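You operate a simulated robot arm through the tools that you are given. There is no shell and no other tool. Be economical: measure what you need, move in short steps, check, and stop when the job is done.

The job below is to be done with a simulated two-armed robot. You get a single attempt, and the scene is never put back.

Task
Pack the green sample rod in the blue divider crate and carry the crate to the green bay.
Fine: first move the box of caps out to the green tray; hold the crate while you slide the divider to the mark of the rod's colour; carry it with both hands.
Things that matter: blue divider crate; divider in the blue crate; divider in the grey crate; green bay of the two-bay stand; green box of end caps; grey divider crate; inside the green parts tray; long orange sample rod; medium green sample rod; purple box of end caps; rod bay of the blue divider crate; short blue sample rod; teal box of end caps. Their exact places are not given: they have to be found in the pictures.

The check looks at the end state, three seconds after you hand in, the way a careful person would. Anything else that was tipped, shoved, dropped, spilled or broken makes it a failure. A push-on lid holds only when it is set on centred and level and pressed home; a screw cap is set on level and turned clockwise until tight.

Robot
Two 6-joint arms with two-finger parallel grippers on one trunk, on a base that drives. Base frame: it is fixed to the floor where the robot stands at the start and does not move with it; the origin is under the middle of the robot, x ahead of it, y to its left, z up; the surface under the hand at the start is at about z = 800. Units: mm, degrees, N and s.
The left shoulder is at the start at [280, 185, 1005], the right one opposite. With the tool pointing down near the work surface each hand reaches from about 560 to 940 mm from the robot's upright axis, wherever it stands, measured 20 degrees to its own side. Places, roughly: blue divider crate (31x20x15 cm) [500, 0, 800]; divider in the blue crate [500, 0, 900]; divider in the grey crate [600, -400, 400]; green bay of the two-bay stand [500, 1300, 400]; green box of end caps (8x5x5 cm) [800, 100, 1300]; grey divider crate (31x20x15 cm) [600, -400, 400]; inside the green parts tray [400, 800, 800]; rod bay of the blue divider crate [500, 100, 800]; teal box of end caps (8x5x5 cm) [800, -100, 1300]. Payload 1.57 kg a hand.
The TCP of each hand is the grasp point between the finger pads, 30 mm short of the fingertips. In the tool frame z runs along the fingers and y along their closing line. The gripper opens to 80 mm. The fingers are 17 mm wide and 12 mm thick; the gripper's body (40 by 82 mm) begins 80 mm behind the TCP.
Orientation is that of the tool frame in the base frame, as a unit quaternion [w, x, y, z]. With the fingers straight down and closing along the base's y, the tool's x points along the base's -x, its y along +y and its z along -z.

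Tools
- The arms move only by the tool apply_moves. It takes "left_plan", "right_plan" or both (then of equal length, played together; a hand with none holds still); each is a list of rows, each an object (a shift or turn left out is 0, a gripper value left out holds the last) with "dp": the shift along the tool's x, y, z in mm, a list of three; "rotation": the turn, a rotation vector about the tool's x, y, z in rad, a list of three; "fingers": the gripper command, from -1 (shut) to 1 (fully open), values between in proportion. In form: [{"dp": [x, y, z], "rotation": [rx, ry, rz], "fingers": fingers}, ...]. A call has 1 to 8 rows; each row shifts and turns the commanded pose from where the row before left it, along the tool's axes as they then stand. Each row takes 0.2 s and may step no farther than 50 mm and 8.6 degrees from the row before; otherwise, or with a gripper value out of range, the whole call is refused. A pose out of reach is approached as far as the arm can. The call stops where the force on the tool passes 80 N (or 10 N more than at its start, if that is more) or the arm is blocked; 0.2 s more then pass. Each finger travels about 153 mm/s and halts on what it meets, pressing with about 25 N; the grip force reading is that of the motor and also rises with nothing between the fingers. The clock runs only during rows and for 0.2 s after the last one: add rows that do not move to give the fingers time. It gives the time, the measured TCP pose, the force on the tool (base axes), the opening and the grip force at its end, in the units of the frame above (readings bear some noise), with the torque about the TCP (base axes, N m) and any sound that the robot's microphone picked up.
- Cameras (640 x 400 px; columns grow to the right, rows downward): "scene" is now at [241.2, 11.1, 1453.7]; the picture's right is [0.15, -0.99, 0.00], its down [-0.72, -0.11, -0.68] and it looks along [0.67, 0.11, -0.73] (base axes); focal length 214 px, centre (320, 200). "left" rides on the left gripper at [72, 7, -122] in its tool frame; the picture's right is [-0.09, 1.00, 0.00], its down [-0.84, -0.08, -0.54] and it looks along [-0.54, -0.05, 0.84] (tool axes); focal length 238 px, centre (320, 200). "right" rides on the right gripper at [72, -7, -122] in its tool frame; the picture's right is [0.09, 1.00, 0.00], its down [-0.84, 0.08, -0.54] and it looks along [-0.54, 0.05, 0.84] (tool axes); focal length 238 px, centre (320, 200).
- camera(camera): a new picture of that camera. No time passes.
- move_column(by): slides the trunk up (or, below 0, down) by that many mm; the arms and the scene camera ride with it, the base frame stays. It gives what a move gives, with no picture.
- base_move(legs): drives the robot by 1 to 6 legs, each [ahead, turn to the left] in mm and degrees, along the robot's own axes; the way and the turn of a leg run together, so that a leg with both is an arc; at most 1500 mm and 180 degrees a leg. The arms and the cameras ride along, it lands a little off, and it stops where it bumps. It gives what a move gives.
- turn_head(pan, tilt): turns the head with the scene camera to pan (to the left, within 86 degrees either way) and tilt (down, from -29 to 69), counted from straight ahead of the robot. It gives what a move gives.
- probe_pixels(camera, pixels): there is no depth. For up to 12 entries [column, row, z] of the newest picture of that camera ("zoom" is the newest enlarged one), the place [x, y] in the base frame at which the ray of that pixel passes the height z, good to about 3 mm, but the place of the scene camera against the robot may be out by one fixed shift of up to 12 mm in any direction. No time passes.
- inspect(camera, box): a new picture of the part [left, top, right, bottom] of that camera's present view, enlarged. No time passes.
- job_done(): hands the job in; it is judged then, once.

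Work in short steps. Measure before you move; look again where a grasp or a placing could have gone wrong, and mend it. You have 80 turns and 62 pictures in all, those below and enlarged ones among them. Open the grippers and draw the arms clear of the work before you hand the job in, unless the task says otherwise; then end with one line.

The tools are called by a JSON object that holds its "op" and its "data". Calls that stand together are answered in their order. apply_moves: Moves the arms, as the interface text tells. Its arguments: {"type":"object","properties":{"left_plan":{"type":"array","items":{"type":"object","properties":{"dp":{"type":"array","items":{"type":"number"}},"rotation":{"type":"array","items":{"type":"number"}},"fingers":{"type":"number"}}}},"right_plan":{"type":"array","items":{"type":"object","properties":{"dp":{"type":"array","items":{"type":"number"}},"rotation":{"type":"array","items":{"type":"number"}},"fingers":{"type":"number"}}}}},"required":[]} The other tools are called the same way: move_column (by) slides the trunk up or down; base_move (legs) drives the base; turn_head (pan, tilt) turns the head that bears the scene camera; camera (camera) takes a picture; probe_pixels (camera, pixels) gives the place at which the rays of pixels pass given heights; inspect (camera, box) takes an enlarged picture of a part of a camera's view; job_done () hands the job in.

At the start:

```text
time_s: 0.0
left_position: [594.9, 135.0, 1199.0]
left_tool_rot: [0.0, 0.001, 1.0, -0.001]
left_ft_force: [0.1, -0.1, 0.1]
left_torque: [-0.01, -0.01, 0.03]
left_width: 80.0
left_finger_force: 0.1
right_position: [534.7, -292.4, 1137.6]
right_tool_rot: [0.0, 0.0, 1.0, 0.0]
right_ft_force: [-1.1, 0.1, -0.4]
right_torque: [0.0, -0.03, 0.0]
right_width: 80.2
right_finger_force: 0.2
trunk travel left (down, up): [-700.0, 290.0]
robot x, y, heading: [0.4, 2.6, -0.0]
head pan, tilt: [8.9, 47.0]
```

scene: 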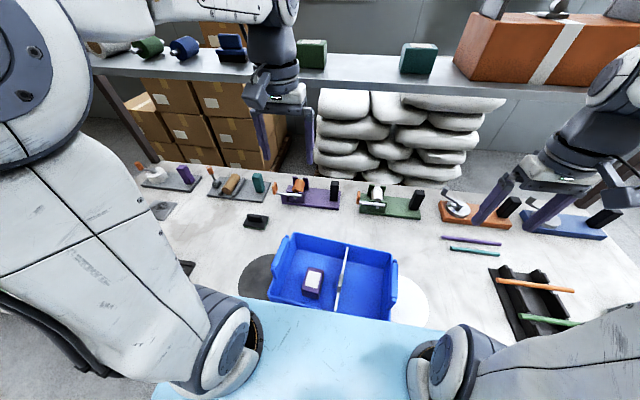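
right: 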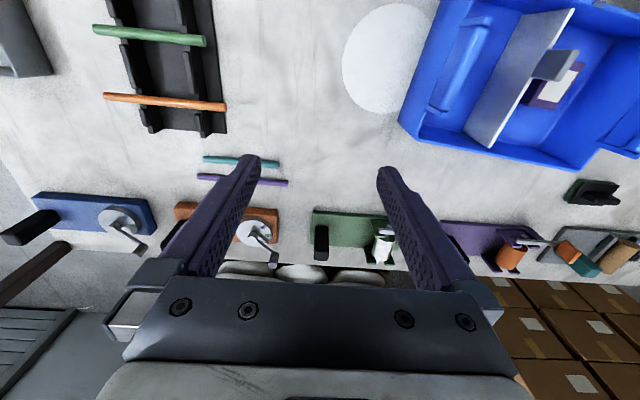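
left: 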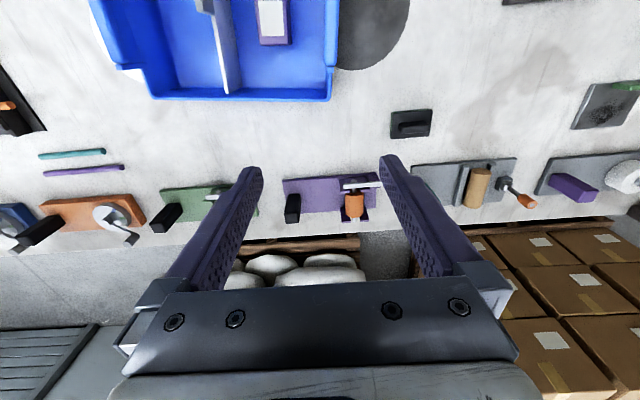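

The blue crate sits at about px (335,275), with a purple cap box in it at (313,280) and the divider at (343,280). I enlarge the crate and the rod rack.

{"op": "inspect", "data": {"camera": "scene", "box": [240, 210, 440, 335]}}

{"op": "inspect", "data": {"camera": "right", "box": [340, 0, 640, 188]}}

{"op": "probe_pixels", "data": {"camera": "right", "pixels": [[94, 29, 830], [205, 42, 830], [104, 97, 830], [225, 107, 830], [340, 85, 800], [398, 115, 800]]}}

```text
3.20 times, centred on (340, 272) of scene
```

zoom: 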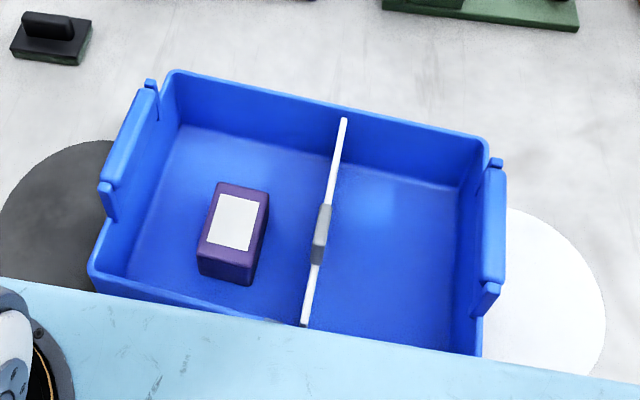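

```text
2.13 times, centred on (490, 94) of right
```

zoom: 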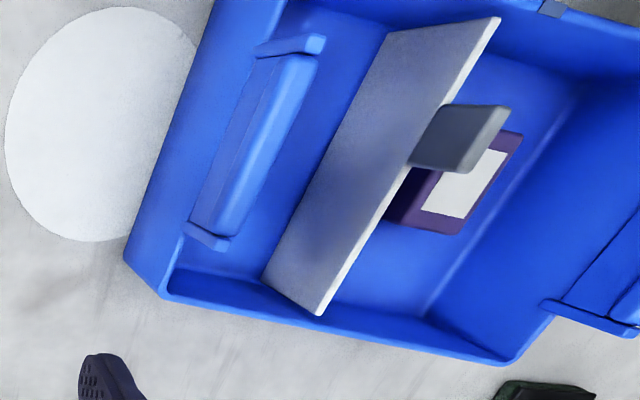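

```text
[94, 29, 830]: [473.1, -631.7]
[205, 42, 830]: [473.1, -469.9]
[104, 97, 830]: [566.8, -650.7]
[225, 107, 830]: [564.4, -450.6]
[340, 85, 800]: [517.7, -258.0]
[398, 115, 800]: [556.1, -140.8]
```

I survey the left side (tray, stand) with the head, after looking down at the crate.

{"op": "turn_head", "data": {"pan": 80, "tilt": 35}}

{"op": "camera", "data": {"camera": "scene"}}

{"op": "turn_head", "data": {"pan": 0, "tilt": 69}}

{"op": "camera", "data": {"camera": "scene"}}

```text
time_s: 1.4
left_position: [593.7, 135.2, 1198.4]
left_tool_rot: [-0.001, 0.0, 1.0, 0.001]
left_ft_force: [0.0, -1.2, 0.3]
left_torque: [-0.02, 0.0, -0.01]
left_width: 79.9
left_finger_force: 0.1
right_position: [533.7, -292.4, 1138.5]
right_tool_rot: [0.0, -0.001, 1.0, 0.0]
right_ft_force: [0.1, -0.1, 0.5]
right_torque: [-0.04, 0.0, -0.02]
right_width: 79.9
right_finger_force: 0.1
trunk travel left (down, up): [-700.0, 290.0]
robot x, y, heading: [-2.6, 0.1, -0.1]
head pan, tilt: [80.0, 35.0]
```

```text
56 pictures are left
```

scene: 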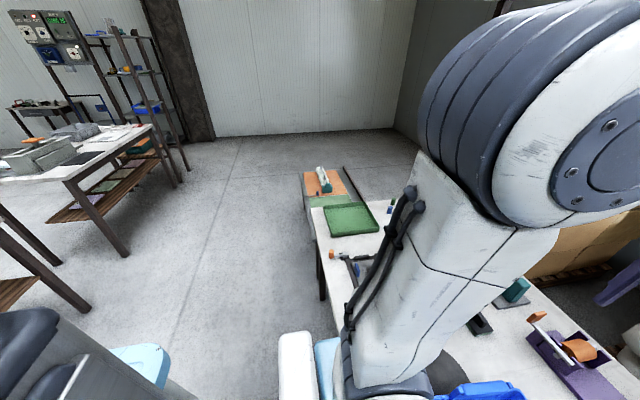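

```text
time_s: 3.0
left_position: [594.1, 134.3, 1198.1]
left_tool_rot: [0.001, 0.0, 1.0, 0.0]
left_ft_force: [0.7, -0.6, -0.5]
left_torque: [0.01, 0.02, 0.01]
left_width: 80.0
left_finger_force: 0.0
right_position: [534.4, -290.8, 1138.7]
right_tool_rot: [0.0, 0.0, 1.0, 0.0]
right_ft_force: [-0.4, -0.5, -1.1]
right_torque: [0.04, -0.02, 0.02]
right_width: 80.0
right_finger_force: 0.1
trunk travel left (down, up): [-700.0, 290.0]
robot x, y, heading: [-0.2, -2.0, 0.2]
head pan, tilt: [0.0, 68.8]
```

```text
55 pictures are left
```

scene: 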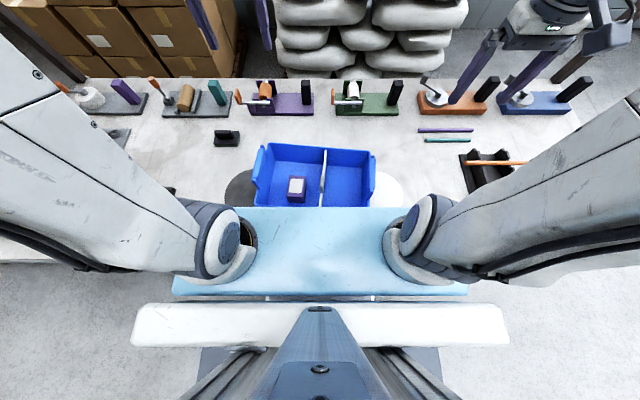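

The near crate wall is hidden by the chest and the crate is too close for the reach band. I back off by 260 mm and look again.

{"op": "base_move", "data": {"legs": [[-260, 0]]}}

{"op": "turn_head", "data": {"pan": 0, "tilt": 50}}

{"op": "camera", "data": {"camera": "scene"}}

{"op": "camera", "data": {"camera": "right"}}

{"op": "camera", "data": {"camera": "left"}}

```text
time_s: 4.8
left_position: [329.1, 135.6, 1199.0]
left_tool_rot: [0.0, -0.001, 1.0, -0.001]
left_ft_force: [1.0, 0.2, -0.4]
left_torque: [0.02, 0.0, 0.02]
left_width: 80.1
left_finger_force: 0.2
right_position: [270.0, -292.1, 1138.5]
right_tool_rot: [0.0, 0.0, 1.0, -0.001]
right_ft_force: [-0.1, -0.1, 0.4]
right_torque: [0.0, 0.01, 0.0]
right_width: 80.0
right_finger_force: 0.0
trunk travel left (down, up): [-700.0, 290.0]
robot x, y, heading: [-266.1, 1.2, 0.0]
head pan, tilt: [0.0, 68.8]
```

```text
time_s: 5.7
left_position: [328.6, 134.7, 1197.7]
left_tool_rot: [-0.001, 0.0, 1.0, 0.0]
left_ft_force: [1.1, -0.2, -0.9]
left_torque: [0.02, -0.01, 0.01]
left_width: 80.0
left_finger_force: 0.2
right_position: [269.9, -292.2, 1138.6]
right_tool_rot: [0.0, -0.001, 1.0, 0.0]
right_ft_force: [-0.2, 0.5, 0.7]
right_torque: [0.01, -0.01, -0.01]
right_width: 80.1
right_finger_force: 0.1
trunk travel left (down, up): [-700.0, 290.0]
robot x, y, heading: [-263.0, 1.9, -0.2]
head pan, tilt: [0.0, 50.0]
```

```text
54 pictures are left
```

scene: 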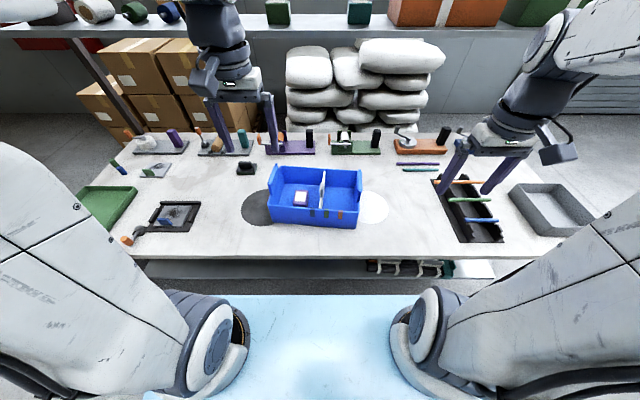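

```text
53 pictures are left
```

right: 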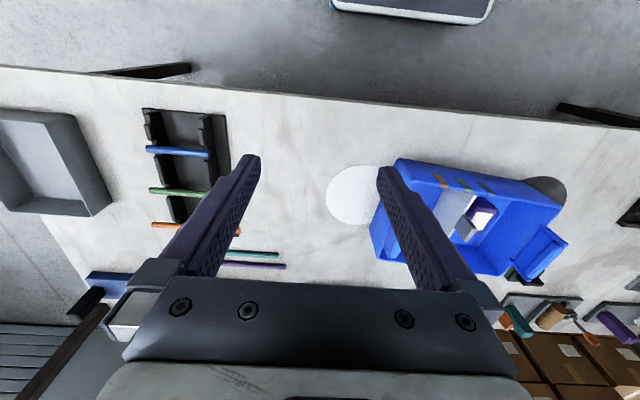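

```text
52 pictures are left
```

left: 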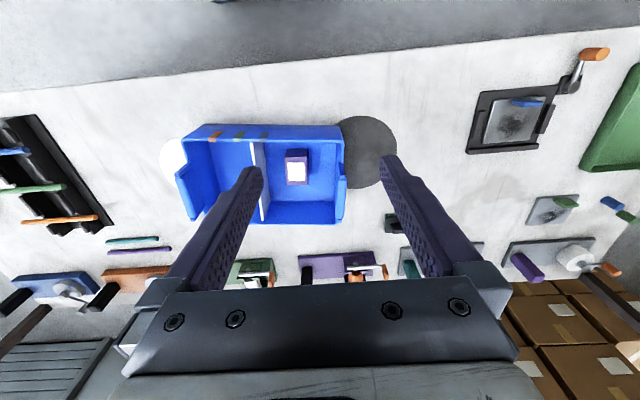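

Marks show on the near wall of the crate at about (312–340, 213) in the scene view and (215–262,134) in the left view; enlarging both.

{"op": "inspect", "data": {"camera": "left", "box": [160, 110, 370, 241]}}

{"op": "probe_pixels", "data": {"camera": "zoom", "pixels": [[168, 75, 940], [240, 75, 940], [312, 75, 940], [280, 110, 940]]}}

{"op": "inspect", "data": {"camera": "scene", "box": [250, 155, 390, 243]}}

```text
3.05 times, centred on (265, 176) of left
```

zoom: 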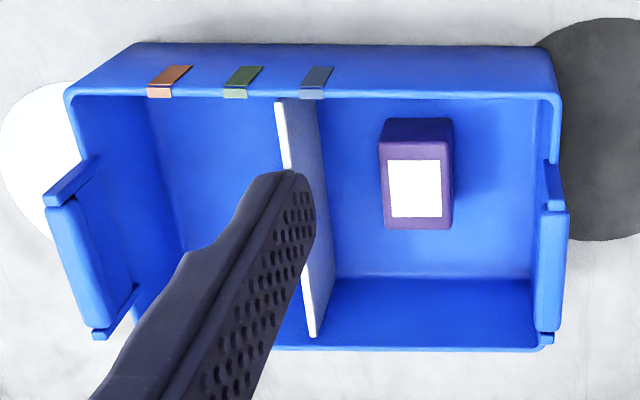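

```text
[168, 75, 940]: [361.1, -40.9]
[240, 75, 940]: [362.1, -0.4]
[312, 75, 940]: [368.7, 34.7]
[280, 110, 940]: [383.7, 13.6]
```

```text
4.55 times, centred on (320, 199) of scene
```

zoom: 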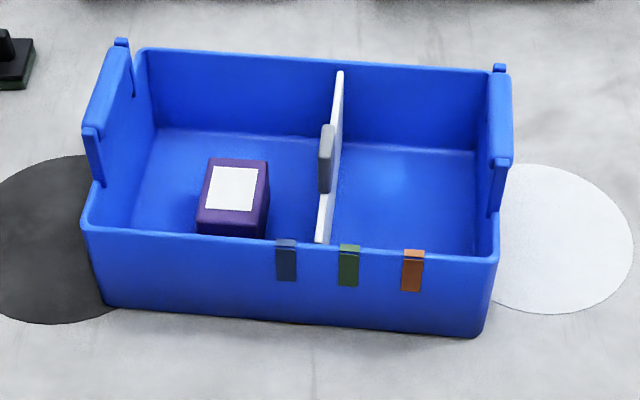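

Marks left to right are blue, green and orange, so the rod bay is the left one (y>0), and the divider now stands between blue and green. I bring the left hand closer to measure crate and box.

{"op": "apply_moves", "data": {"left_plan": [{"dp": [-20, -25, 43]}, {"dp": [-20, -25, 43]}, {"dp": [-20, -25, 43]}, {}]}}

{"op": "camera", "data": {"camera": "left"}}

{"op": "inspect", "data": {"camera": "right", "box": [120, 90, 300, 280]}}

```text
refused: row 1 steps farther than a row can; nothing moved
```

```text
49 pictures are left
```

left: 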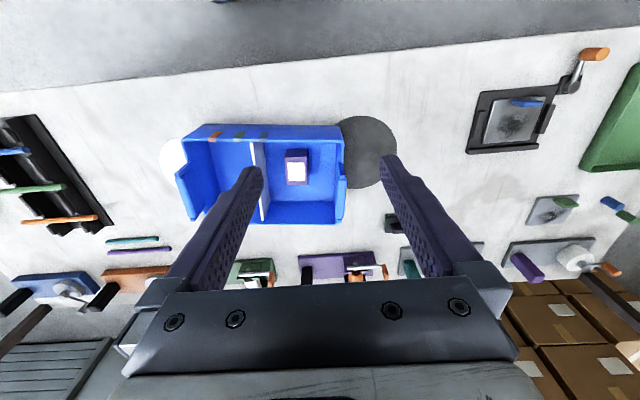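

```text
2.11 times, centred on (210, 185) of right
```

zoom: 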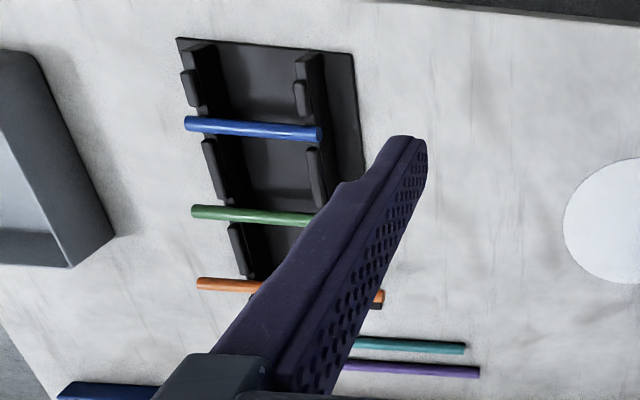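

The step was a bit over 50 mm; I split it into smaller ones.

{"op": "apply_moves", "data": {"left_plan": [{"dp": [-15, -15, 34]}, {"dp": [-15, -15, 34]}, {"dp": [-15, -15, 34]}, {"dp": [-15, -15, 34]}, {}]}}

{"op": "camera", "data": {"camera": "left"}}

```text
time_s: 6.9
left_position: [387.8, 76.6, 1061.6]
left_tool_rot: [0.0, -0.001, 1.0, 0.0]
left_ft_force: [-0.3, -1.3, -0.7]
left_torque: [0.0, -0.02, 0.0]
left_width: 80.4
left_finger_force: 0.2
right_position: [270.4, -292.8, 1138.8]
right_tool_rot: [-0.001, -0.001, 1.0, 0.001]
right_ft_force: [-0.5, 1.1, -0.5]
right_torque: [-0.01, 0.01, 0.02]
right_width: 79.8
right_finger_force: 0.1
trunk travel left (down, up): [-700.0, 290.0]
robot x, y, heading: [-266.5, 0.4, 0.0]
head pan, tilt: [0.0, 50.0]
```

```text
47 pictures are left
```

left: 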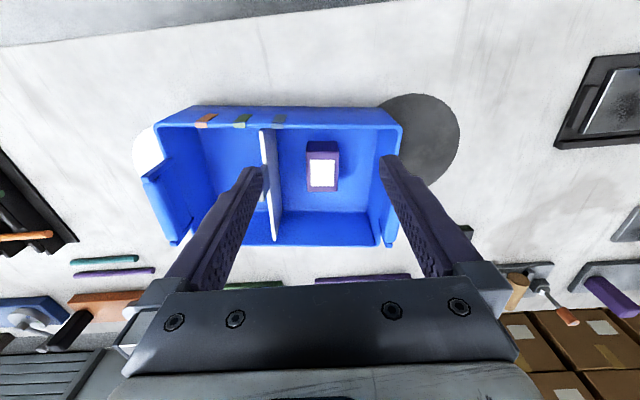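

I probe crate corners and box corners at candidate heights to fix the rim and box heights.

{"op": "inspect", "data": {"camera": "left", "box": [130, 90, 430, 278]}}

{"op": "probe_pixels", "data": {"camera": "left", "pixels": [[194, 106, 800], [382, 107, 800], [155, 127, 900], [403, 127, 900], [155, 127, 880], [403, 127, 880], [307, 160, 850], [336, 160, 850], [307, 192, 850], [336, 192, 850], [309, 143, 805], [338, 143, 805]]}}

```text
2.13 times, centred on (280, 184) of left
```

zoom: 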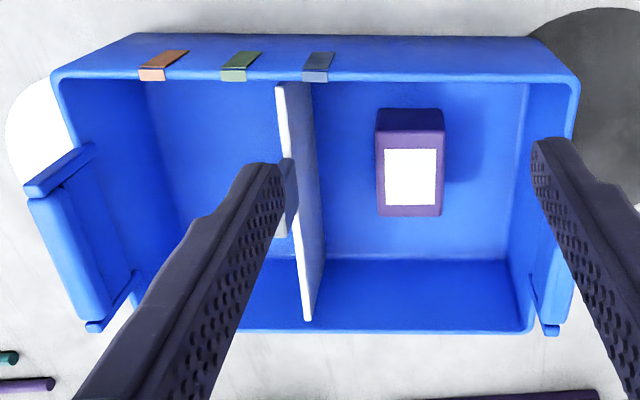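

```text
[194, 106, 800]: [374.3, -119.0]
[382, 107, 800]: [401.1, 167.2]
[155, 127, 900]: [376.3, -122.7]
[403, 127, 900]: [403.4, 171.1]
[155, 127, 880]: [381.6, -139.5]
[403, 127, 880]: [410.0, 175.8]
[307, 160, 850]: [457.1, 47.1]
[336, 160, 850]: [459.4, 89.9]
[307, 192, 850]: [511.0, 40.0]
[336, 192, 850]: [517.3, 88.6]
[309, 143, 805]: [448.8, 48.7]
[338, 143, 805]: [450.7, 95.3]
```

Box edges are clearer in the zoom: near bottom edge row 108, top from row 131 to 215, columns 377–444. Probing there, plus marks, divider and tray of handles.

{"op": "probe_pixels", "data": {"camera": "zoom", "pixels": [[377, 108, 805], [443, 110, 805], [377, 131, 850], [444, 131, 850], [378, 215, 850], [441, 215, 850], [411, 173, 850], [152, 80, 890], [233, 80, 890], [315, 80, 890], [282, 85, 890], [308, 321, 890]]}}

{"op": "probe_pixels", "data": {"camera": "zoom", "pixels": [[50, 75, 890], [578, 78, 890], [132, 332, 890], [538, 330, 890], [25, 185, 950], [95, 142, 950], [87, 330, 950], [138, 272, 950], [570, 330, 950], [544, 334, 950], [290, 235, 900], [290, 165, 900]]}}

```text
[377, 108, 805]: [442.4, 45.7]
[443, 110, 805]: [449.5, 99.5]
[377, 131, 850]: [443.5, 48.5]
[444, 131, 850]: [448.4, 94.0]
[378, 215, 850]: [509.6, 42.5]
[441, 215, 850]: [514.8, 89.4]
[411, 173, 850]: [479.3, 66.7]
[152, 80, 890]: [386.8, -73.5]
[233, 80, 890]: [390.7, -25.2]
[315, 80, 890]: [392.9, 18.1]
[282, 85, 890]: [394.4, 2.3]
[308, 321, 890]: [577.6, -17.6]
```

```text
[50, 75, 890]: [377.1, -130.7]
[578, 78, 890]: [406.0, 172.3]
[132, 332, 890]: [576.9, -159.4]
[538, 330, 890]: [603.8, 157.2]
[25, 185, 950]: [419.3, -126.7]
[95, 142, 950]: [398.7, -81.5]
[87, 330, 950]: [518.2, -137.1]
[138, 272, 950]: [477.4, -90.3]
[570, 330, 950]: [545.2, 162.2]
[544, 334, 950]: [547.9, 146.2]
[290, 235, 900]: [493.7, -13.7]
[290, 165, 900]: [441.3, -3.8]
```

Box: centre (479,68), 48 wide, 66 long, top z≈850, yaw about −5.5° like the crate. I move the left hand above it, aligned, and check.

{"op": "apply_moves", "data": {"left_plan": [{"dp": [-31, -3, 25], "fingers": 0.6}, {"dp": [-30, -3, 30]}, {"dp": [-30, -3, 30]}, {"rotation": [0, 0, 0.096]}, {}]}}

{"op": "camera", "data": {"camera": "left"}}

```text
time_s: 8.1
left_position: [481.2, 64.9, 978.3]
left_tool_rot: [0.0, 0.049, 0.999, 0.0]
left_ft_force: [0.0, -0.4, 0.5]
left_torque: [0.03, 0.0, 0.01]
left_width: 63.7
left_finger_force: 0.0
right_position: [269.2, -293.6, 1139.4]
right_tool_rot: [0.0, 0.0, 1.0, 0.0]
right_ft_force: [-0.6, 1.0, 0.2]
right_torque: [0.0, 0.0, -0.01]
right_width: 80.2
right_finger_force: 0.1
trunk travel left (down, up): [-700.0, 290.0]
robot x, y, heading: [-261.9, -1.8, 0.0]
head pan, tilt: [0.0, 50.0]
```

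```text
45 pictures are left
```

left: 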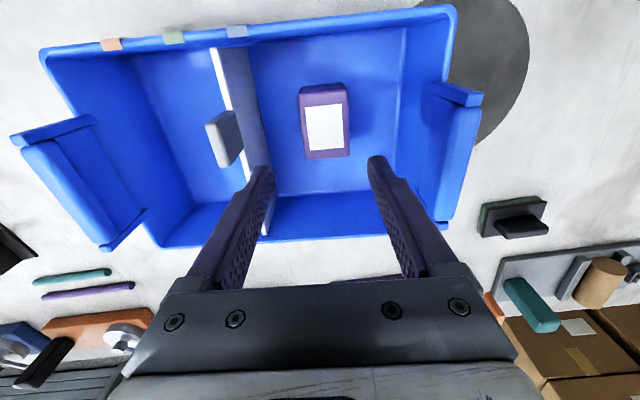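

Probing the box top again from here to refine.

{"op": "probe_pixels", "data": {"camera": "left", "pixels": [[299, 94, 850], [346, 89, 850], [305, 159, 850], [350, 155, 850], [301, 88, 805], [342, 82, 805]]}}

```text
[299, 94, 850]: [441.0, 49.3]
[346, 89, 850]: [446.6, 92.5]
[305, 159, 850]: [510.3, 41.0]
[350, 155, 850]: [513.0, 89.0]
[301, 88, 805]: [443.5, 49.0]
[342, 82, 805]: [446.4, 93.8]
```

Centre is (478,68). I shift +3 mm, go down to z≈842, close, and check the width.

{"op": "apply_moves", "data": {"left_plan": [{"dp": [3, 3, 45]}, {"dp": [0, 0, 46]}, {"dp": [0, 0, 45]}, {}, {"fingers": -1}, {}, {}]}}

```text
time_s: 9.7
left_position: [477.1, 67.9, 841.7]
left_tool_rot: [-0.001, 0.048, 0.999, 0.0]
left_ft_force: [0.3, -0.5, 1.3]
left_torque: [0.01, -0.07, -0.04]
left_width: 49.8
left_finger_force: 25.2
right_position: [270.1, -293.0, 1138.6]
right_tool_rot: [0.0, 0.0, 1.0, 0.0]
right_ft_force: [0.3, -0.3, -0.3]
right_torque: [-0.01, 0.01, 0.0]
right_width: 79.9
right_finger_force: 0.1
trunk travel left (down, up): [-700.0, 290.0]
robot x, y, heading: [-266.2, 1.5, -0.2]
head pan, tilt: [0.0, 50.0]
```

Gripped at 49.8 mm. I lift it clear straight up to about z 1055.

{"op": "apply_moves", "data": {"left_plan": [{"dp": [0, 0, -40]}, {"dp": [0, 0, -45]}, {"dp": [0, 0, -45]}, {"dp": [0, 0, -45]}, {"dp": [0, 0, -40]}, {}]}}

{"op": "base_move", "data": {"legs": [[0, 45], [200, 0]]}}

{"op": "camera", "data": {"camera": "left"}}

{"op": "camera", "data": {"camera": "scene"}}

```text
time_s: 11.1
left_position: [476.9, 69.7, 1057.8]
left_tool_rot: [0.0, 0.048, 0.999, 0.0]
left_ft_force: [0.6, -0.6, 0.0]
left_torque: [-0.03, -0.04, 0.0]
left_width: 49.8
left_finger_force: 24.8
right_position: [269.2, -293.0, 1138.4]
right_tool_rot: [0.0, 0.0, 1.0, 0.0]
right_ft_force: [-0.1, 0.9, -0.1]
right_torque: [0.03, -0.01, -0.01]
right_width: 79.9
right_finger_force: 0.1
trunk travel left (down, up): [-700.0, 290.0]
robot x, y, heading: [-263.3, -0.2, -0.1]
head pan, tilt: [0.0, 50.0]
```

```text
time_s: 14.7
left_position: [353.1, 713.5, 1058.8]
left_tool_rot: [0.0, -0.337, 0.941, 0.0]
left_ft_force: [-0.9, -0.5, -1.4]
left_torque: [0.03, -0.02, 0.01]
left_width: 49.6
left_finger_force: 24.9
right_position: [460.4, 312.4, 1137.7]
right_tool_rot: [0.0, -0.382, 0.924, 0.0]
right_ft_force: [-0.4, 0.1, 0.0]
right_torque: [0.01, 0.0, 0.02]
right_width: 80.1
right_finger_force: 0.1
trunk travel left (down, up): [-700.0, 290.0]
robot x, y, heading: [-123.7, 140.7, 44.6]
head pan, tilt: [0.0, 50.0]
```

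```text
44 pictures are left
```

left: 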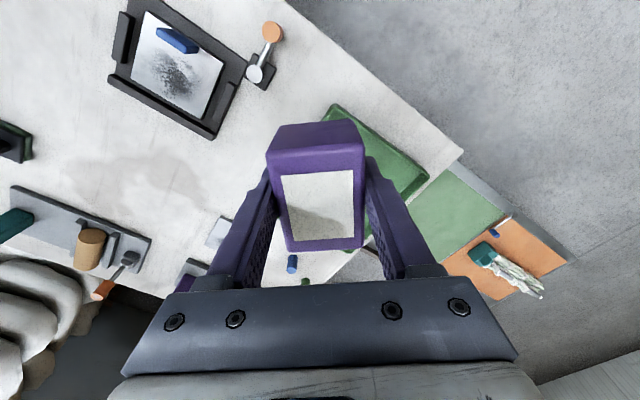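

```text
43 pictures are left
```

scene: 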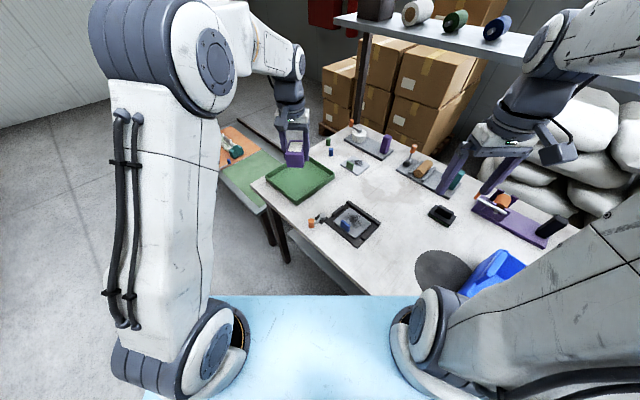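

The tray appears at px (264,179)-(297,202)-(335,175)-(300,157); I probe its corners and the stand's bays.

{"op": "probe_pixels", "data": {"camera": "scene", "pixels": [[264, 181, 820], [297, 203, 820], [335, 175, 820], [302, 158, 820], [298, 182, 805]]}}

{"op": "probe_pixels", "data": {"camera": "left", "pixels": [[333, 105, 820], [428, 178, 820], [462, 155, 400], [510, 214, 400], [410, 212, 400], [448, 257, 400], [575, 262, 400], [500, 302, 400]]}}

{"op": "inspect", "data": {"camera": "scene", "box": [210, 110, 370, 220]}}

```text
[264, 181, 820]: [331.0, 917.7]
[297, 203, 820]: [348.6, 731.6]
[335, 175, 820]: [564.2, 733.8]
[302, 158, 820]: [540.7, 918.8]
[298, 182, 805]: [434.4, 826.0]
```

```text
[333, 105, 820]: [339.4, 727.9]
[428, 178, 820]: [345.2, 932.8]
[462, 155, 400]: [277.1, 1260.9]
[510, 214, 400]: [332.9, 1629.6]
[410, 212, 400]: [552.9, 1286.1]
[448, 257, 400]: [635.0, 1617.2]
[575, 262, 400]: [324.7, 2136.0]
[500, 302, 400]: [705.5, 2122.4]
```

```text
3.64 times, centred on (290, 165) of scene
```

zoom: 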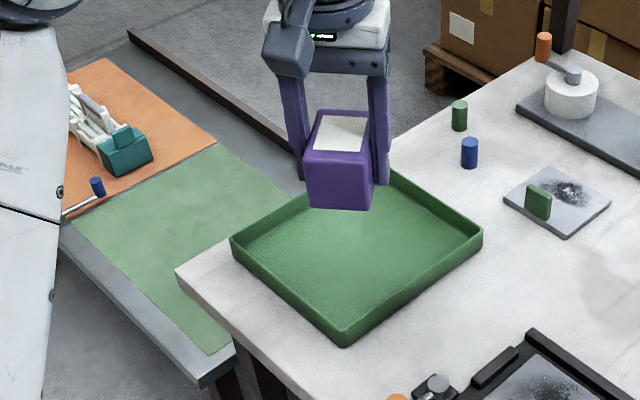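

Tray interior spans about x 345–550, y 735–915, centre (445,825). I move the box above (440,815) and start lowering.

{"op": "apply_moves", "data": {"left_plan": [{"dp": [-44, 7.6, 0]}, {"dp": [-44, 7.6, 0]}, {"dp": [-43, 7.6, 0]}, {"dp": [0, 0, 45]}, {"dp": [0, 0, 45]}, {"dp": [0, 0, 45]}, {}]}}

{"op": "camera", "data": {"camera": "scene"}}

```text
time_s: 16.3
left_position: [433.7, 815.4, 918.0]
left_tool_rot: [0.0, -0.337, 0.941, 0.0]
left_ft_force: [-0.2, 0.3, -1.3]
left_torque: [-0.03, -0.01, -0.02]
left_width: 49.7
left_finger_force: 25.0
left hand out of reach, approached as far as the arm can: row 3
right_position: [462.0, 312.6, 1139.3]
right_tool_rot: [0.0, -0.382, 0.924, 0.0]
right_ft_force: [0.2, -0.5, -0.3]
right_torque: [0.02, 0.01, -0.02]
right_width: 80.0
right_finger_force: 0.1
trunk travel left (down, up): [-700.0, 290.0]
robot x, y, heading: [-122.7, 140.7, 44.7]
head pan, tilt: [0.0, 50.0]
```

```text
41 pictures are left
```

scene: 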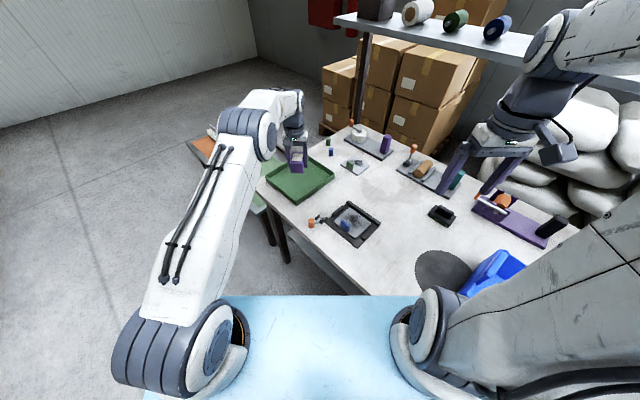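

The hand is at (434,815), above the tray interior. I lower the last stretch gently toward z≈845, watching for contact.

{"op": "apply_moves", "data": {"left_plan": [{"dp": [0, 0, 40]}, {"dp": [0, 0, 28]}, {"dp": [0, 0, 4]}, {"dp": [0, 0, 2]}, {}]}}

```text
time_s: 17.5
left_position: [434.9, 813.4, 846.8]
left_tool_rot: [0.0, -0.337, 0.941, 0.0]
left_ft_force: [0.6, 0.2, -1.1]
left_torque: [-0.02, 0.0, 0.0]
left_width: 49.6
left_finger_force: 24.7
right_position: [459.4, 312.1, 1138.8]
right_tool_rot: [0.001, -0.382, 0.924, -0.001]
right_ft_force: [-0.6, 0.2, 0.7]
right_torque: [0.01, -0.01, 0.02]
right_width: 80.0
right_finger_force: 0.0
trunk travel left (down, up): [-700.0, 290.0]
robot x, y, heading: [-122.7, 144.2, 44.7]
head pan, tilt: [0.0, 50.0]
```

{"op": "apply_moves", "data": {"left_plan": [{"dp": [0, 0, 2]}, {"dp": [0, 0, 2]}, {"dp": [0, 0, 2]}, {}]}}

```text
time_s: 18.5
left_position: [435.6, 812.7, 842.1]
left_tool_rot: [0.001, -0.336, 0.942, 0.0]
left_ft_force: [-0.8, -0.1, 0.2]
left_torque: [-0.02, -0.01, -0.01]
left_width: 49.8
left_finger_force: 25.1
right_position: [461.8, 312.4, 1138.9]
right_tool_rot: [0.0, -0.381, 0.924, 0.0]
right_ft_force: [-0.1, 0.3, -0.2]
right_torque: [0.03, 0.01, -0.01]
right_width: 79.9
right_finger_force: 0.1
trunk travel left (down, up): [-700.0, 290.0]
robot x, y, heading: [-121.5, 139.0, 45.0]
head pan, tilt: [0.0, 50.0]
```

No contact yet; I continue in 2 mm steps until a contact force shows.

{"op": "apply_moves", "data": {"left_plan": [{"dp": [0, 0, 1.5]}, {"dp": [0, 0, 1.5]}, {}]}}

{"op": "inspect", "data": {"camera": "scene", "box": [230, 100, 390, 210]}}

```text
time_s: 19.3
left_position: [436.5, 812.4, 840.0]
left_tool_rot: [0.001, -0.337, 0.941, 0.0]
left_ft_force: [-1.1, -0.2, 7.7]
left_torque: [0.05, 0.0, 0.01]
left_width: 49.2
left_finger_force: 25.4
right_position: [461.0, 312.6, 1138.6]
right_tool_rot: [0.001, -0.382, 0.924, 0.0]
right_ft_force: [0.2, -0.3, 0.4]
right_torque: [0.02, 0.0, 0.01]
right_width: 80.5
right_finger_force: 0.1
trunk travel left (down, up): [-700.0, 290.0]
robot x, y, heading: [-122.8, 143.2, 44.9]
head pan, tilt: [0.0, 50.0]
```

```text
3.64 times, centred on (310, 155) of scene
```

zoom: 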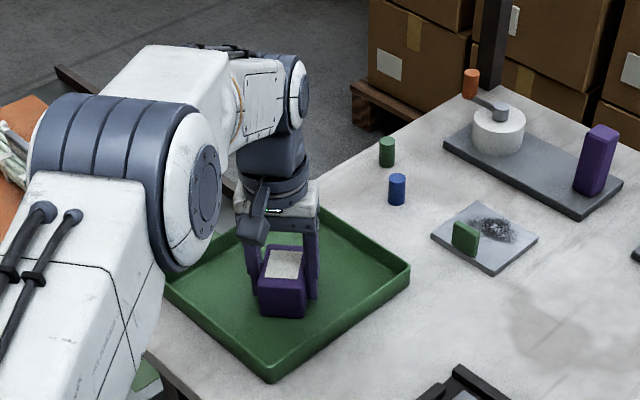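

Contact at z≈840 (7.7 N) and the box sits inside the tray. I release, rise and retract.

{"op": "apply_moves", "data": {"left_plan": [{"fingers": 0.7}, {}, {"dp": [0, 0, -40]}, {"dp": [0, 0, -45]}, {"dp": [0, 0, -45]}, {"dp": [0, 0, -45]}, {"dp": [40, 0, -25]}, {"dp": [45, 0, 0]}]}}

{"op": "camera", "data": {"camera": "left"}}

```text
time_s: 21.1
left_position: [369.1, 759.7, 1039.3]
left_tool_rot: [0.0, -0.337, 0.942, 0.0]
left_ft_force: [-0.5, 0.6, -0.4]
left_torque: [0.01, 0.0, -0.01]
left_width: 68.0
left_finger_force: 0.1
right_position: [461.7, 313.2, 1139.2]
right_tool_rot: [-0.001, -0.382, 0.924, 0.0]
right_ft_force: [0.7, 0.2, 0.0]
right_torque: [0.01, 0.04, -0.02]
right_width: 79.7
right_finger_force: 0.0
trunk travel left (down, up): [-700.0, 290.0]
robot x, y, heading: [-124.9, 138.7, 44.9]
head pan, tilt: [0.0, 50.0]
```

```text
39 pictures are left
```

left: 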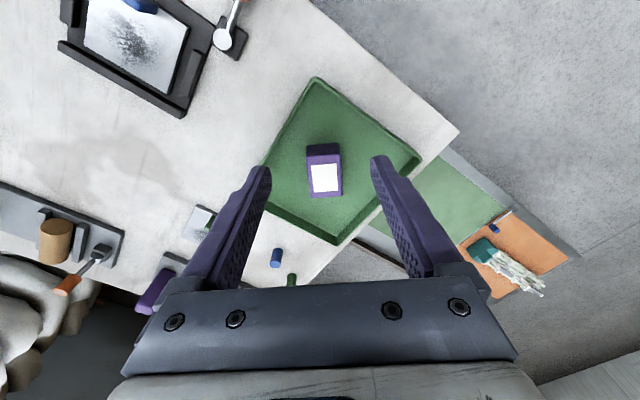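

Box lies flat in the tray. I drive back to the former stance.

{"op": "base_move", "data": {"legs": [[-200, 0], [0, -45]]}}

{"op": "camera", "data": {"camera": "scene"}}

{"op": "inspect", "data": {"camera": "right", "box": [60, 40, 560, 320]}}

```text
time_s: 24.7
left_position: [514.4, 109.4, 1039.4]
left_tool_rot: [0.0, 0.036, 0.999, -0.001]
left_ft_force: [-0.2, -0.5, 0.2]
left_torque: [-0.01, -0.02, -0.01]
left_width: 68.1
left_finger_force: 0.1
right_position: [274.0, -280.4, 1139.1]
right_tool_rot: [0.0, -0.013, 1.0, 0.0]
right_ft_force: [0.0, 0.3, -0.1]
right_torque: [0.0, -0.02, 0.0]
right_width: 79.7
right_finger_force: 0.1
trunk travel left (down, up): [-700.0, 290.0]
robot x, y, heading: [-267.5, -3.4, 1.6]
head pan, tilt: [0.0, 50.0]
```

```text
38 pictures are left
```

scene: 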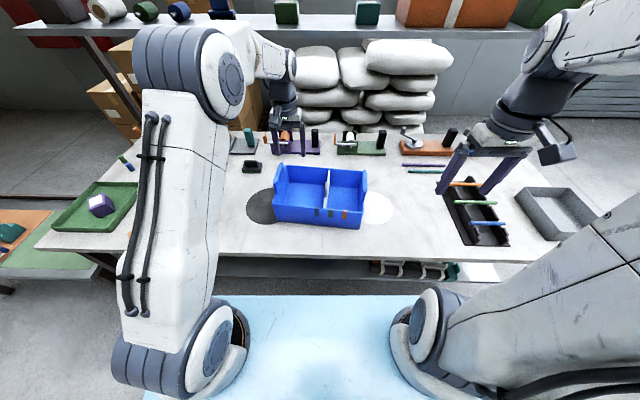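

```text
1.28 times, centred on (310, 180) of right
```

zoom: 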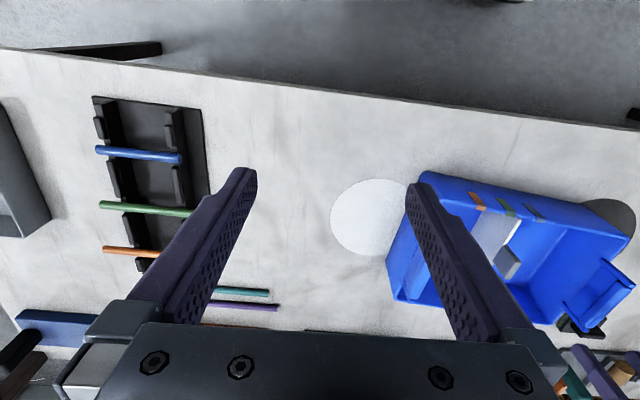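

I move the left hand back so its camera sees the left handle and divider tab up close.

{"op": "apply_moves", "data": {"left_plan": [{"dp": [45, 0, 0], "fingers": 1}, {"dp": [45, 5, 0]}, {}]}}

{"op": "camera", "data": {"camera": "left"}}

{"op": "inspect", "data": {"camera": "scene", "box": [250, 150, 390, 238]}}

```text
time_s: 25.5
left_position: [424.7, 120.9, 1041.1]
left_tool_rot: [-0.001, 0.034, 0.999, 0.0]
left_ft_force: [0.2, -0.6, -0.1]
left_torque: [0.03, -0.01, -0.03]
left_width: 80.1
left_finger_force: 0.0
right_position: [274.4, -280.5, 1138.8]
right_tool_rot: [0.0, -0.013, 1.0, 0.0]
right_ft_force: [0.6, -0.3, 0.4]
right_torque: [-0.01, -0.02, 0.05]
right_width: 80.0
right_finger_force: 0.1
trunk travel left (down, up): [-700.0, 290.0]
robot x, y, heading: [-269.4, -4.7, 1.4]
head pan, tilt: [0.0, 50.0]
```

```text
36 pictures are left
```

left: 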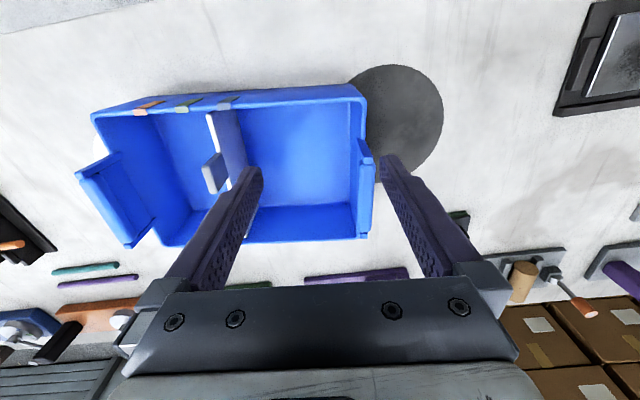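

```text
4.55 times, centred on (320, 194) of scene
```

zoom: 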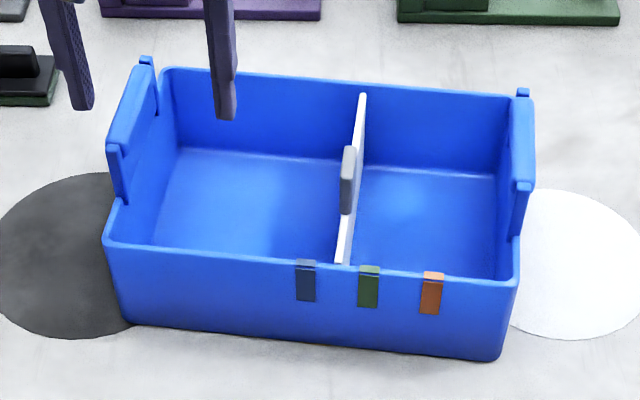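

{"op": "inspect", "data": {"camera": "left", "box": [60, 70, 400, 260]}}

{"op": "probe_pixels", "data": {"camera": "zoom", "pixels": [[557, 146, 950], [585, 146, 950], [560, 318, 950], [583, 318, 950], [30, 192, 950], [110, 152, 950], [118, 332, 950], [180, 295, 950], [270, 180, 910], [300, 175, 910], [277, 232, 910], [295, 230, 910]]}}

```text
1.88 times, centred on (230, 165) of left
```

zoom: 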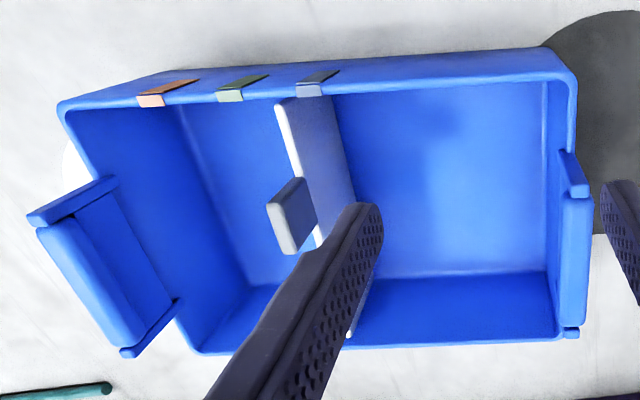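

```text
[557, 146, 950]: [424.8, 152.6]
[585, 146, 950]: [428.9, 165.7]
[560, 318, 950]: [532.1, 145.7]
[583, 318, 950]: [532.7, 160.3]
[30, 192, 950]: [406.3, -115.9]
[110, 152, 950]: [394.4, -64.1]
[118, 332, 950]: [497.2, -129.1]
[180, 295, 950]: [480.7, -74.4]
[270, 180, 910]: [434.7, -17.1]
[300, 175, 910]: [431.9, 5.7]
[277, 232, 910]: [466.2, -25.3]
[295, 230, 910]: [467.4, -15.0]
```

I hover the left hand above the left handle and bring the right hand's camera over the divider tab for a second viewpoint.

{"op": "apply_moves", "data": {"left_plan": [{"dp": [-15, 15, 0]}, {"dp": [-20, 15, 0]}, {"dp": [-15, 15, 0]}, {}, {}, {}, {}], "right_plan": [{"dp": [-18, 42, 14]}, {"dp": [-18, 42, 14]}, {"dp": [-18, 42, 14]}, {"dp": [-18, 42, 14]}, {"dp": [-18, 42, 14]}, {"dp": [-18, 42, 14]}, {}]}}

{"op": "camera", "data": {"camera": "right"}}

{"op": "camera", "data": {"camera": "left"}}

```text
time_s: 27.1
left_position: [479.5, 161.5, 1039.0]
left_tool_rot: [0.001, 0.035, 0.999, 0.0]
left_ft_force: [-0.6, -0.2, -0.1]
left_torque: [0.0, -0.03, 0.0]
left_width: 80.2
left_finger_force: 0.2
right_position: [374.0, -23.5, 1055.6]
right_tool_rot: [0.0, -0.013, 1.0, -0.001]
right_ft_force: [-0.2, 0.0, 0.3]
right_torque: [-0.01, 0.03, -0.01]
right_width: 79.9
right_finger_force: 0.1
trunk travel left (down, up): [-700.0, 290.0]
robot x, y, heading: [-265.8, -6.7, 1.6]
head pan, tilt: [0.0, 50.0]
```

```text
33 pictures are left
```

right: 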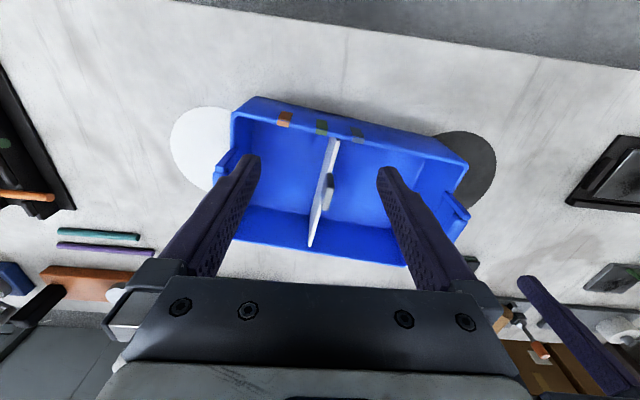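

```text
32 pictures are left
```

left: 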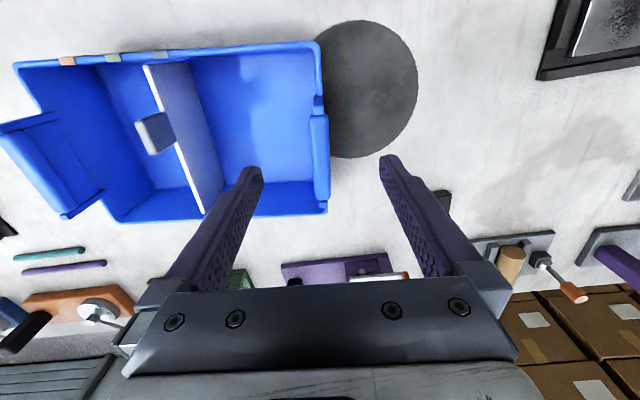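

{"op": "inspect", "data": {"camera": "right", "box": [220, 90, 480, 265]}}

{"op": "probe_pixels", "data": {"camera": "right", "pixels": [[323, 176, 930], [332, 174, 930], [332, 214, 930], [323, 212, 930], [323, 176, 910], [332, 174, 910], [332, 214, 910], [323, 212, 910]]}}

{"op": "probe_pixels", "data": {"camera": "left", "pixels": [[134, 120, 930], [147, 155, 930], [155, 152, 930], [166, 112, 930], [134, 120, 910], [147, 155, 910], [309, 116, 950], [325, 116, 950], [310, 202, 950], [327, 202, 950], [310, 202, 930], [309, 116, 930]]}}

```text
2.29 times, centred on (350, 178) of right
```

zoom: 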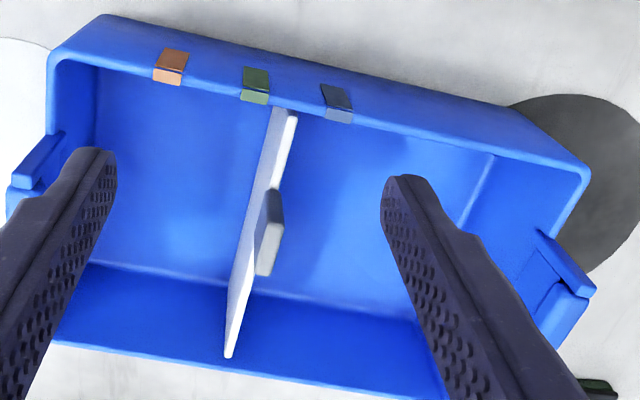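

```text
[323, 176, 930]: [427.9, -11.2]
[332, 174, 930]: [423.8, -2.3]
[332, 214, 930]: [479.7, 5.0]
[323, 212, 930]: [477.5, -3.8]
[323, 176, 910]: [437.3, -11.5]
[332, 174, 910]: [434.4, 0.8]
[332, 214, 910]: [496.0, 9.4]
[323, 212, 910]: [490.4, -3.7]
```

```text
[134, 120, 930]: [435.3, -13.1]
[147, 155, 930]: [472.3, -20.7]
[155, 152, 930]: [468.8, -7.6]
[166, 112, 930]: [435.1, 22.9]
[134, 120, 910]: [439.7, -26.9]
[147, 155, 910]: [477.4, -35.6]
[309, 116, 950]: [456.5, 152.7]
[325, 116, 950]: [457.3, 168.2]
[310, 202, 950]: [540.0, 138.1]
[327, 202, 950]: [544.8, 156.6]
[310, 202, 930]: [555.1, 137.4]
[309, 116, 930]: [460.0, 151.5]
```

I triangulate carefully: first points in the right zoom (tab, divider ends, green mark, far/near rim), at two heights.

{"op": "probe_pixels", "data": {"camera": "zoom", "pixels": [[257, 276, 950], [257, 276, 900], [270, 276, 950], [283, 222, 950], [283, 222, 900], [228, 356, 950], [228, 356, 900], [292, 114, 900], [255, 98, 900], [340, 116, 900], [590, 172, 900], [590, 172, 950]]}}

{"op": "inspect", "data": {"camera": "left", "box": [0, 30, 350, 240]}}

```text
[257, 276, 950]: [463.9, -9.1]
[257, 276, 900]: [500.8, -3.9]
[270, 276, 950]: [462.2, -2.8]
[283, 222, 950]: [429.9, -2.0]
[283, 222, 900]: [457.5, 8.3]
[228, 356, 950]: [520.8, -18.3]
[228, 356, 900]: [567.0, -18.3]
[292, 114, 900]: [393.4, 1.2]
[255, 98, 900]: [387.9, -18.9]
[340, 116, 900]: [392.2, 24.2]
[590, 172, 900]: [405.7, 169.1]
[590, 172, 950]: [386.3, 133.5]
```

```text
1.83 times, centred on (175, 135) of left
```

zoom: 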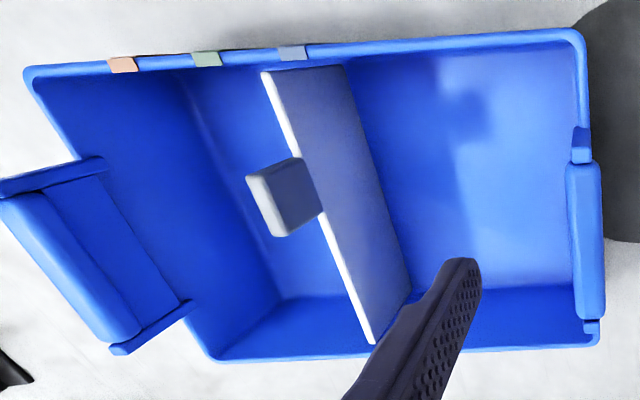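

{"op": "probe_pixels", "data": {"camera": "zoom", "pixels": [[273, 235, 950], [273, 235, 900], [247, 178, 950], [370, 343, 950], [370, 343, 900], [267, 73, 900], [208, 62, 900], [292, 55, 900], [582, 42, 900], [582, 42, 880], [598, 340, 900], [598, 340, 880]]}}

{"op": "probe_pixels", "data": {"camera": "zoom", "pixels": [[566, 165, 950], [600, 167, 950], [575, 315, 950], [604, 315, 950], [566, 165, 930], [575, 315, 930], [575, 130, 940], [590, 130, 940], [583, 334, 940], [598, 334, 940], [208, 358, 900], [28, 75, 900]]}}

```text
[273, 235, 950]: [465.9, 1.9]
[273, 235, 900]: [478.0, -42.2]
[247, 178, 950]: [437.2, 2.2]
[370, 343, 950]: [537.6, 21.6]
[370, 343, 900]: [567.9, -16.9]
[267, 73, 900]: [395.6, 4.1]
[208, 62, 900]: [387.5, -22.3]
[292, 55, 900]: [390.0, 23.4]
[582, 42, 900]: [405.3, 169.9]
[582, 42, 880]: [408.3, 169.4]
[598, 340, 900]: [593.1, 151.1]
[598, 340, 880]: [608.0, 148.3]
```

```text
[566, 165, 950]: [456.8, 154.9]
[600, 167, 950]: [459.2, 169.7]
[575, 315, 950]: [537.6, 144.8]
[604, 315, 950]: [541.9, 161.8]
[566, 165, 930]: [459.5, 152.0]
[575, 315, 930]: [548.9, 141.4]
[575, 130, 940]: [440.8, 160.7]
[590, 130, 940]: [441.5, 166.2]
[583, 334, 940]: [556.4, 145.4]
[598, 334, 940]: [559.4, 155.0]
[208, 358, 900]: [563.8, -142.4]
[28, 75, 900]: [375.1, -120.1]
```

Consistent at rim z≈900; tab top ≈ 939. I probe where the tab meets the divider top edge and the tab's thickness.

{"op": "probe_pixels", "data": {"camera": "zoom", "pixels": [[301, 158, 900], [324, 213, 900], [299, 160, 939], [247, 178, 939], [262, 171, 939], [273, 235, 939], [289, 232, 939], [160, 300, 940], [110, 342, 940], [0, 200, 940], [110, 350, 940], [140, 330, 940]]}}

```text
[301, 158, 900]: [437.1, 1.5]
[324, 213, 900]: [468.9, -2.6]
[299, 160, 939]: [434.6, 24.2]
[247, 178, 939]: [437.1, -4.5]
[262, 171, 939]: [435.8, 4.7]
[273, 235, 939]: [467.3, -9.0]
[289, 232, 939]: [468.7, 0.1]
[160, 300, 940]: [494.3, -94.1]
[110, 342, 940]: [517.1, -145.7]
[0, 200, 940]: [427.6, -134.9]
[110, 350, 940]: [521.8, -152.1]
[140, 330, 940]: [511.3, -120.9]
```

Tab: centre (452,−2), 10 mm thick, z 900–939. Left handle: centre ≈(499,158). The left hand goes down on the left handle to hold the crate.

{"op": "apply_moves", "data": {"left_plan": [{"dp": [-19.7, -2.1, 0], "rotation": [0, 0, 0.033], "fingers": 0.2}, {"dp": [0, 0, 35]}, {"dp": [0, 0, 35]}, {}]}}

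{"op": "inspect", "data": {"camera": "scene", "box": [240, 120, 390, 240]}}

{"op": "camera", "data": {"camera": "left"}}

```text
time_s: 28.1
left_position: [498.1, 159.2, 969.6]
left_tool_rot: [0.0, 0.051, 0.999, 0.0]
left_ft_force: [-0.2, -0.2, -0.7]
left_torque: [-0.01, -0.04, -0.04]
left_width: 47.8
left_finger_force: 0.0
right_position: [372.6, -23.4, 1055.6]
right_tool_rot: [0.0, -0.013, 1.0, 0.0]
right_ft_force: [-1.0, -0.1, -1.0]
right_torque: [0.0, 0.0, 0.0]
right_width: 79.7
right_finger_force: 0.0
trunk travel left (down, up): [-700.0, 290.0]
robot x, y, heading: [-269.6, -5.3, 1.5]
head pan, tilt: [0.0, 50.0]
```

```text
3.33 times, centred on (315, 180) of scene
```

zoom: 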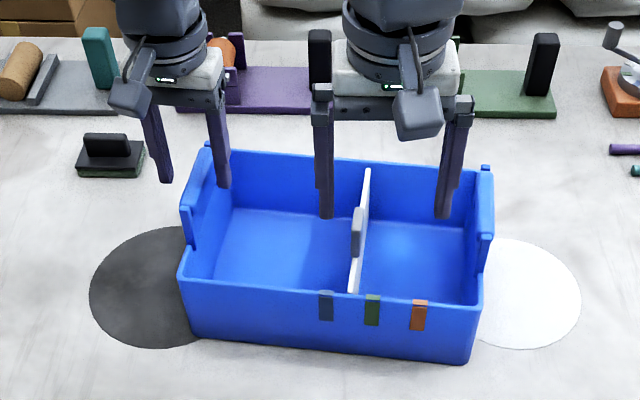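

```text
28 pictures are left
```

left: 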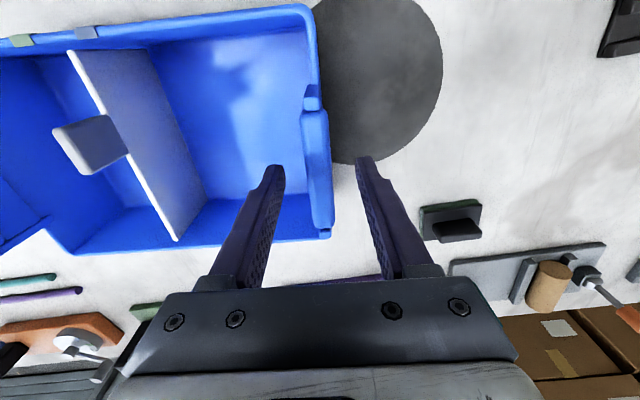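

{"op": "probe_pixels", "data": {"camera": "left", "pixels": [[303, 112, 945], [326, 112, 945], [312, 226, 945], [334, 226, 945], [303, 112, 935], [326, 112, 935], [312, 226, 935], [334, 226, 935]]}}

```text
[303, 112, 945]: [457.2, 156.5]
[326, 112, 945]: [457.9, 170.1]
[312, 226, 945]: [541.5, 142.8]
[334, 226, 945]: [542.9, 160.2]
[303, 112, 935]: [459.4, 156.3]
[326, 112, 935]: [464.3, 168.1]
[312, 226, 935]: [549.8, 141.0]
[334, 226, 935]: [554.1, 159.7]
```

Handle centre confirmed at (499.5,157.5). I lower to z≈931 and grip.

{"op": "apply_moves", "data": {"left_plan": [{"dp": [-1, -1.5, 20]}, {"dp": [0, 0, 19]}, {}, {"fingers": -1}, {}, {}]}}

```text
time_s: 29.5
left_position: [497.1, 157.3, 930.6]
left_tool_rot: [0.0, 0.051, 0.999, 0.0]
left_ft_force: [-0.4, 0.8, 0.4]
left_torque: [0.03, -0.45, 0.02]
left_width: 17.8
left_finger_force: 25.0
right_position: [373.1, -24.7, 1056.7]
right_tool_rot: [0.0, -0.015, 1.0, 0.0]
right_ft_force: [-0.2, -0.2, 0.4]
right_torque: [0.0, -0.01, -0.01]
right_width: 80.0
right_finger_force: 0.0
trunk travel left (down, up): [-700.0, 290.0]
robot x, y, heading: [-270.7, -3.4, 1.4]
head pan, tilt: [0.0, 50.0]
```

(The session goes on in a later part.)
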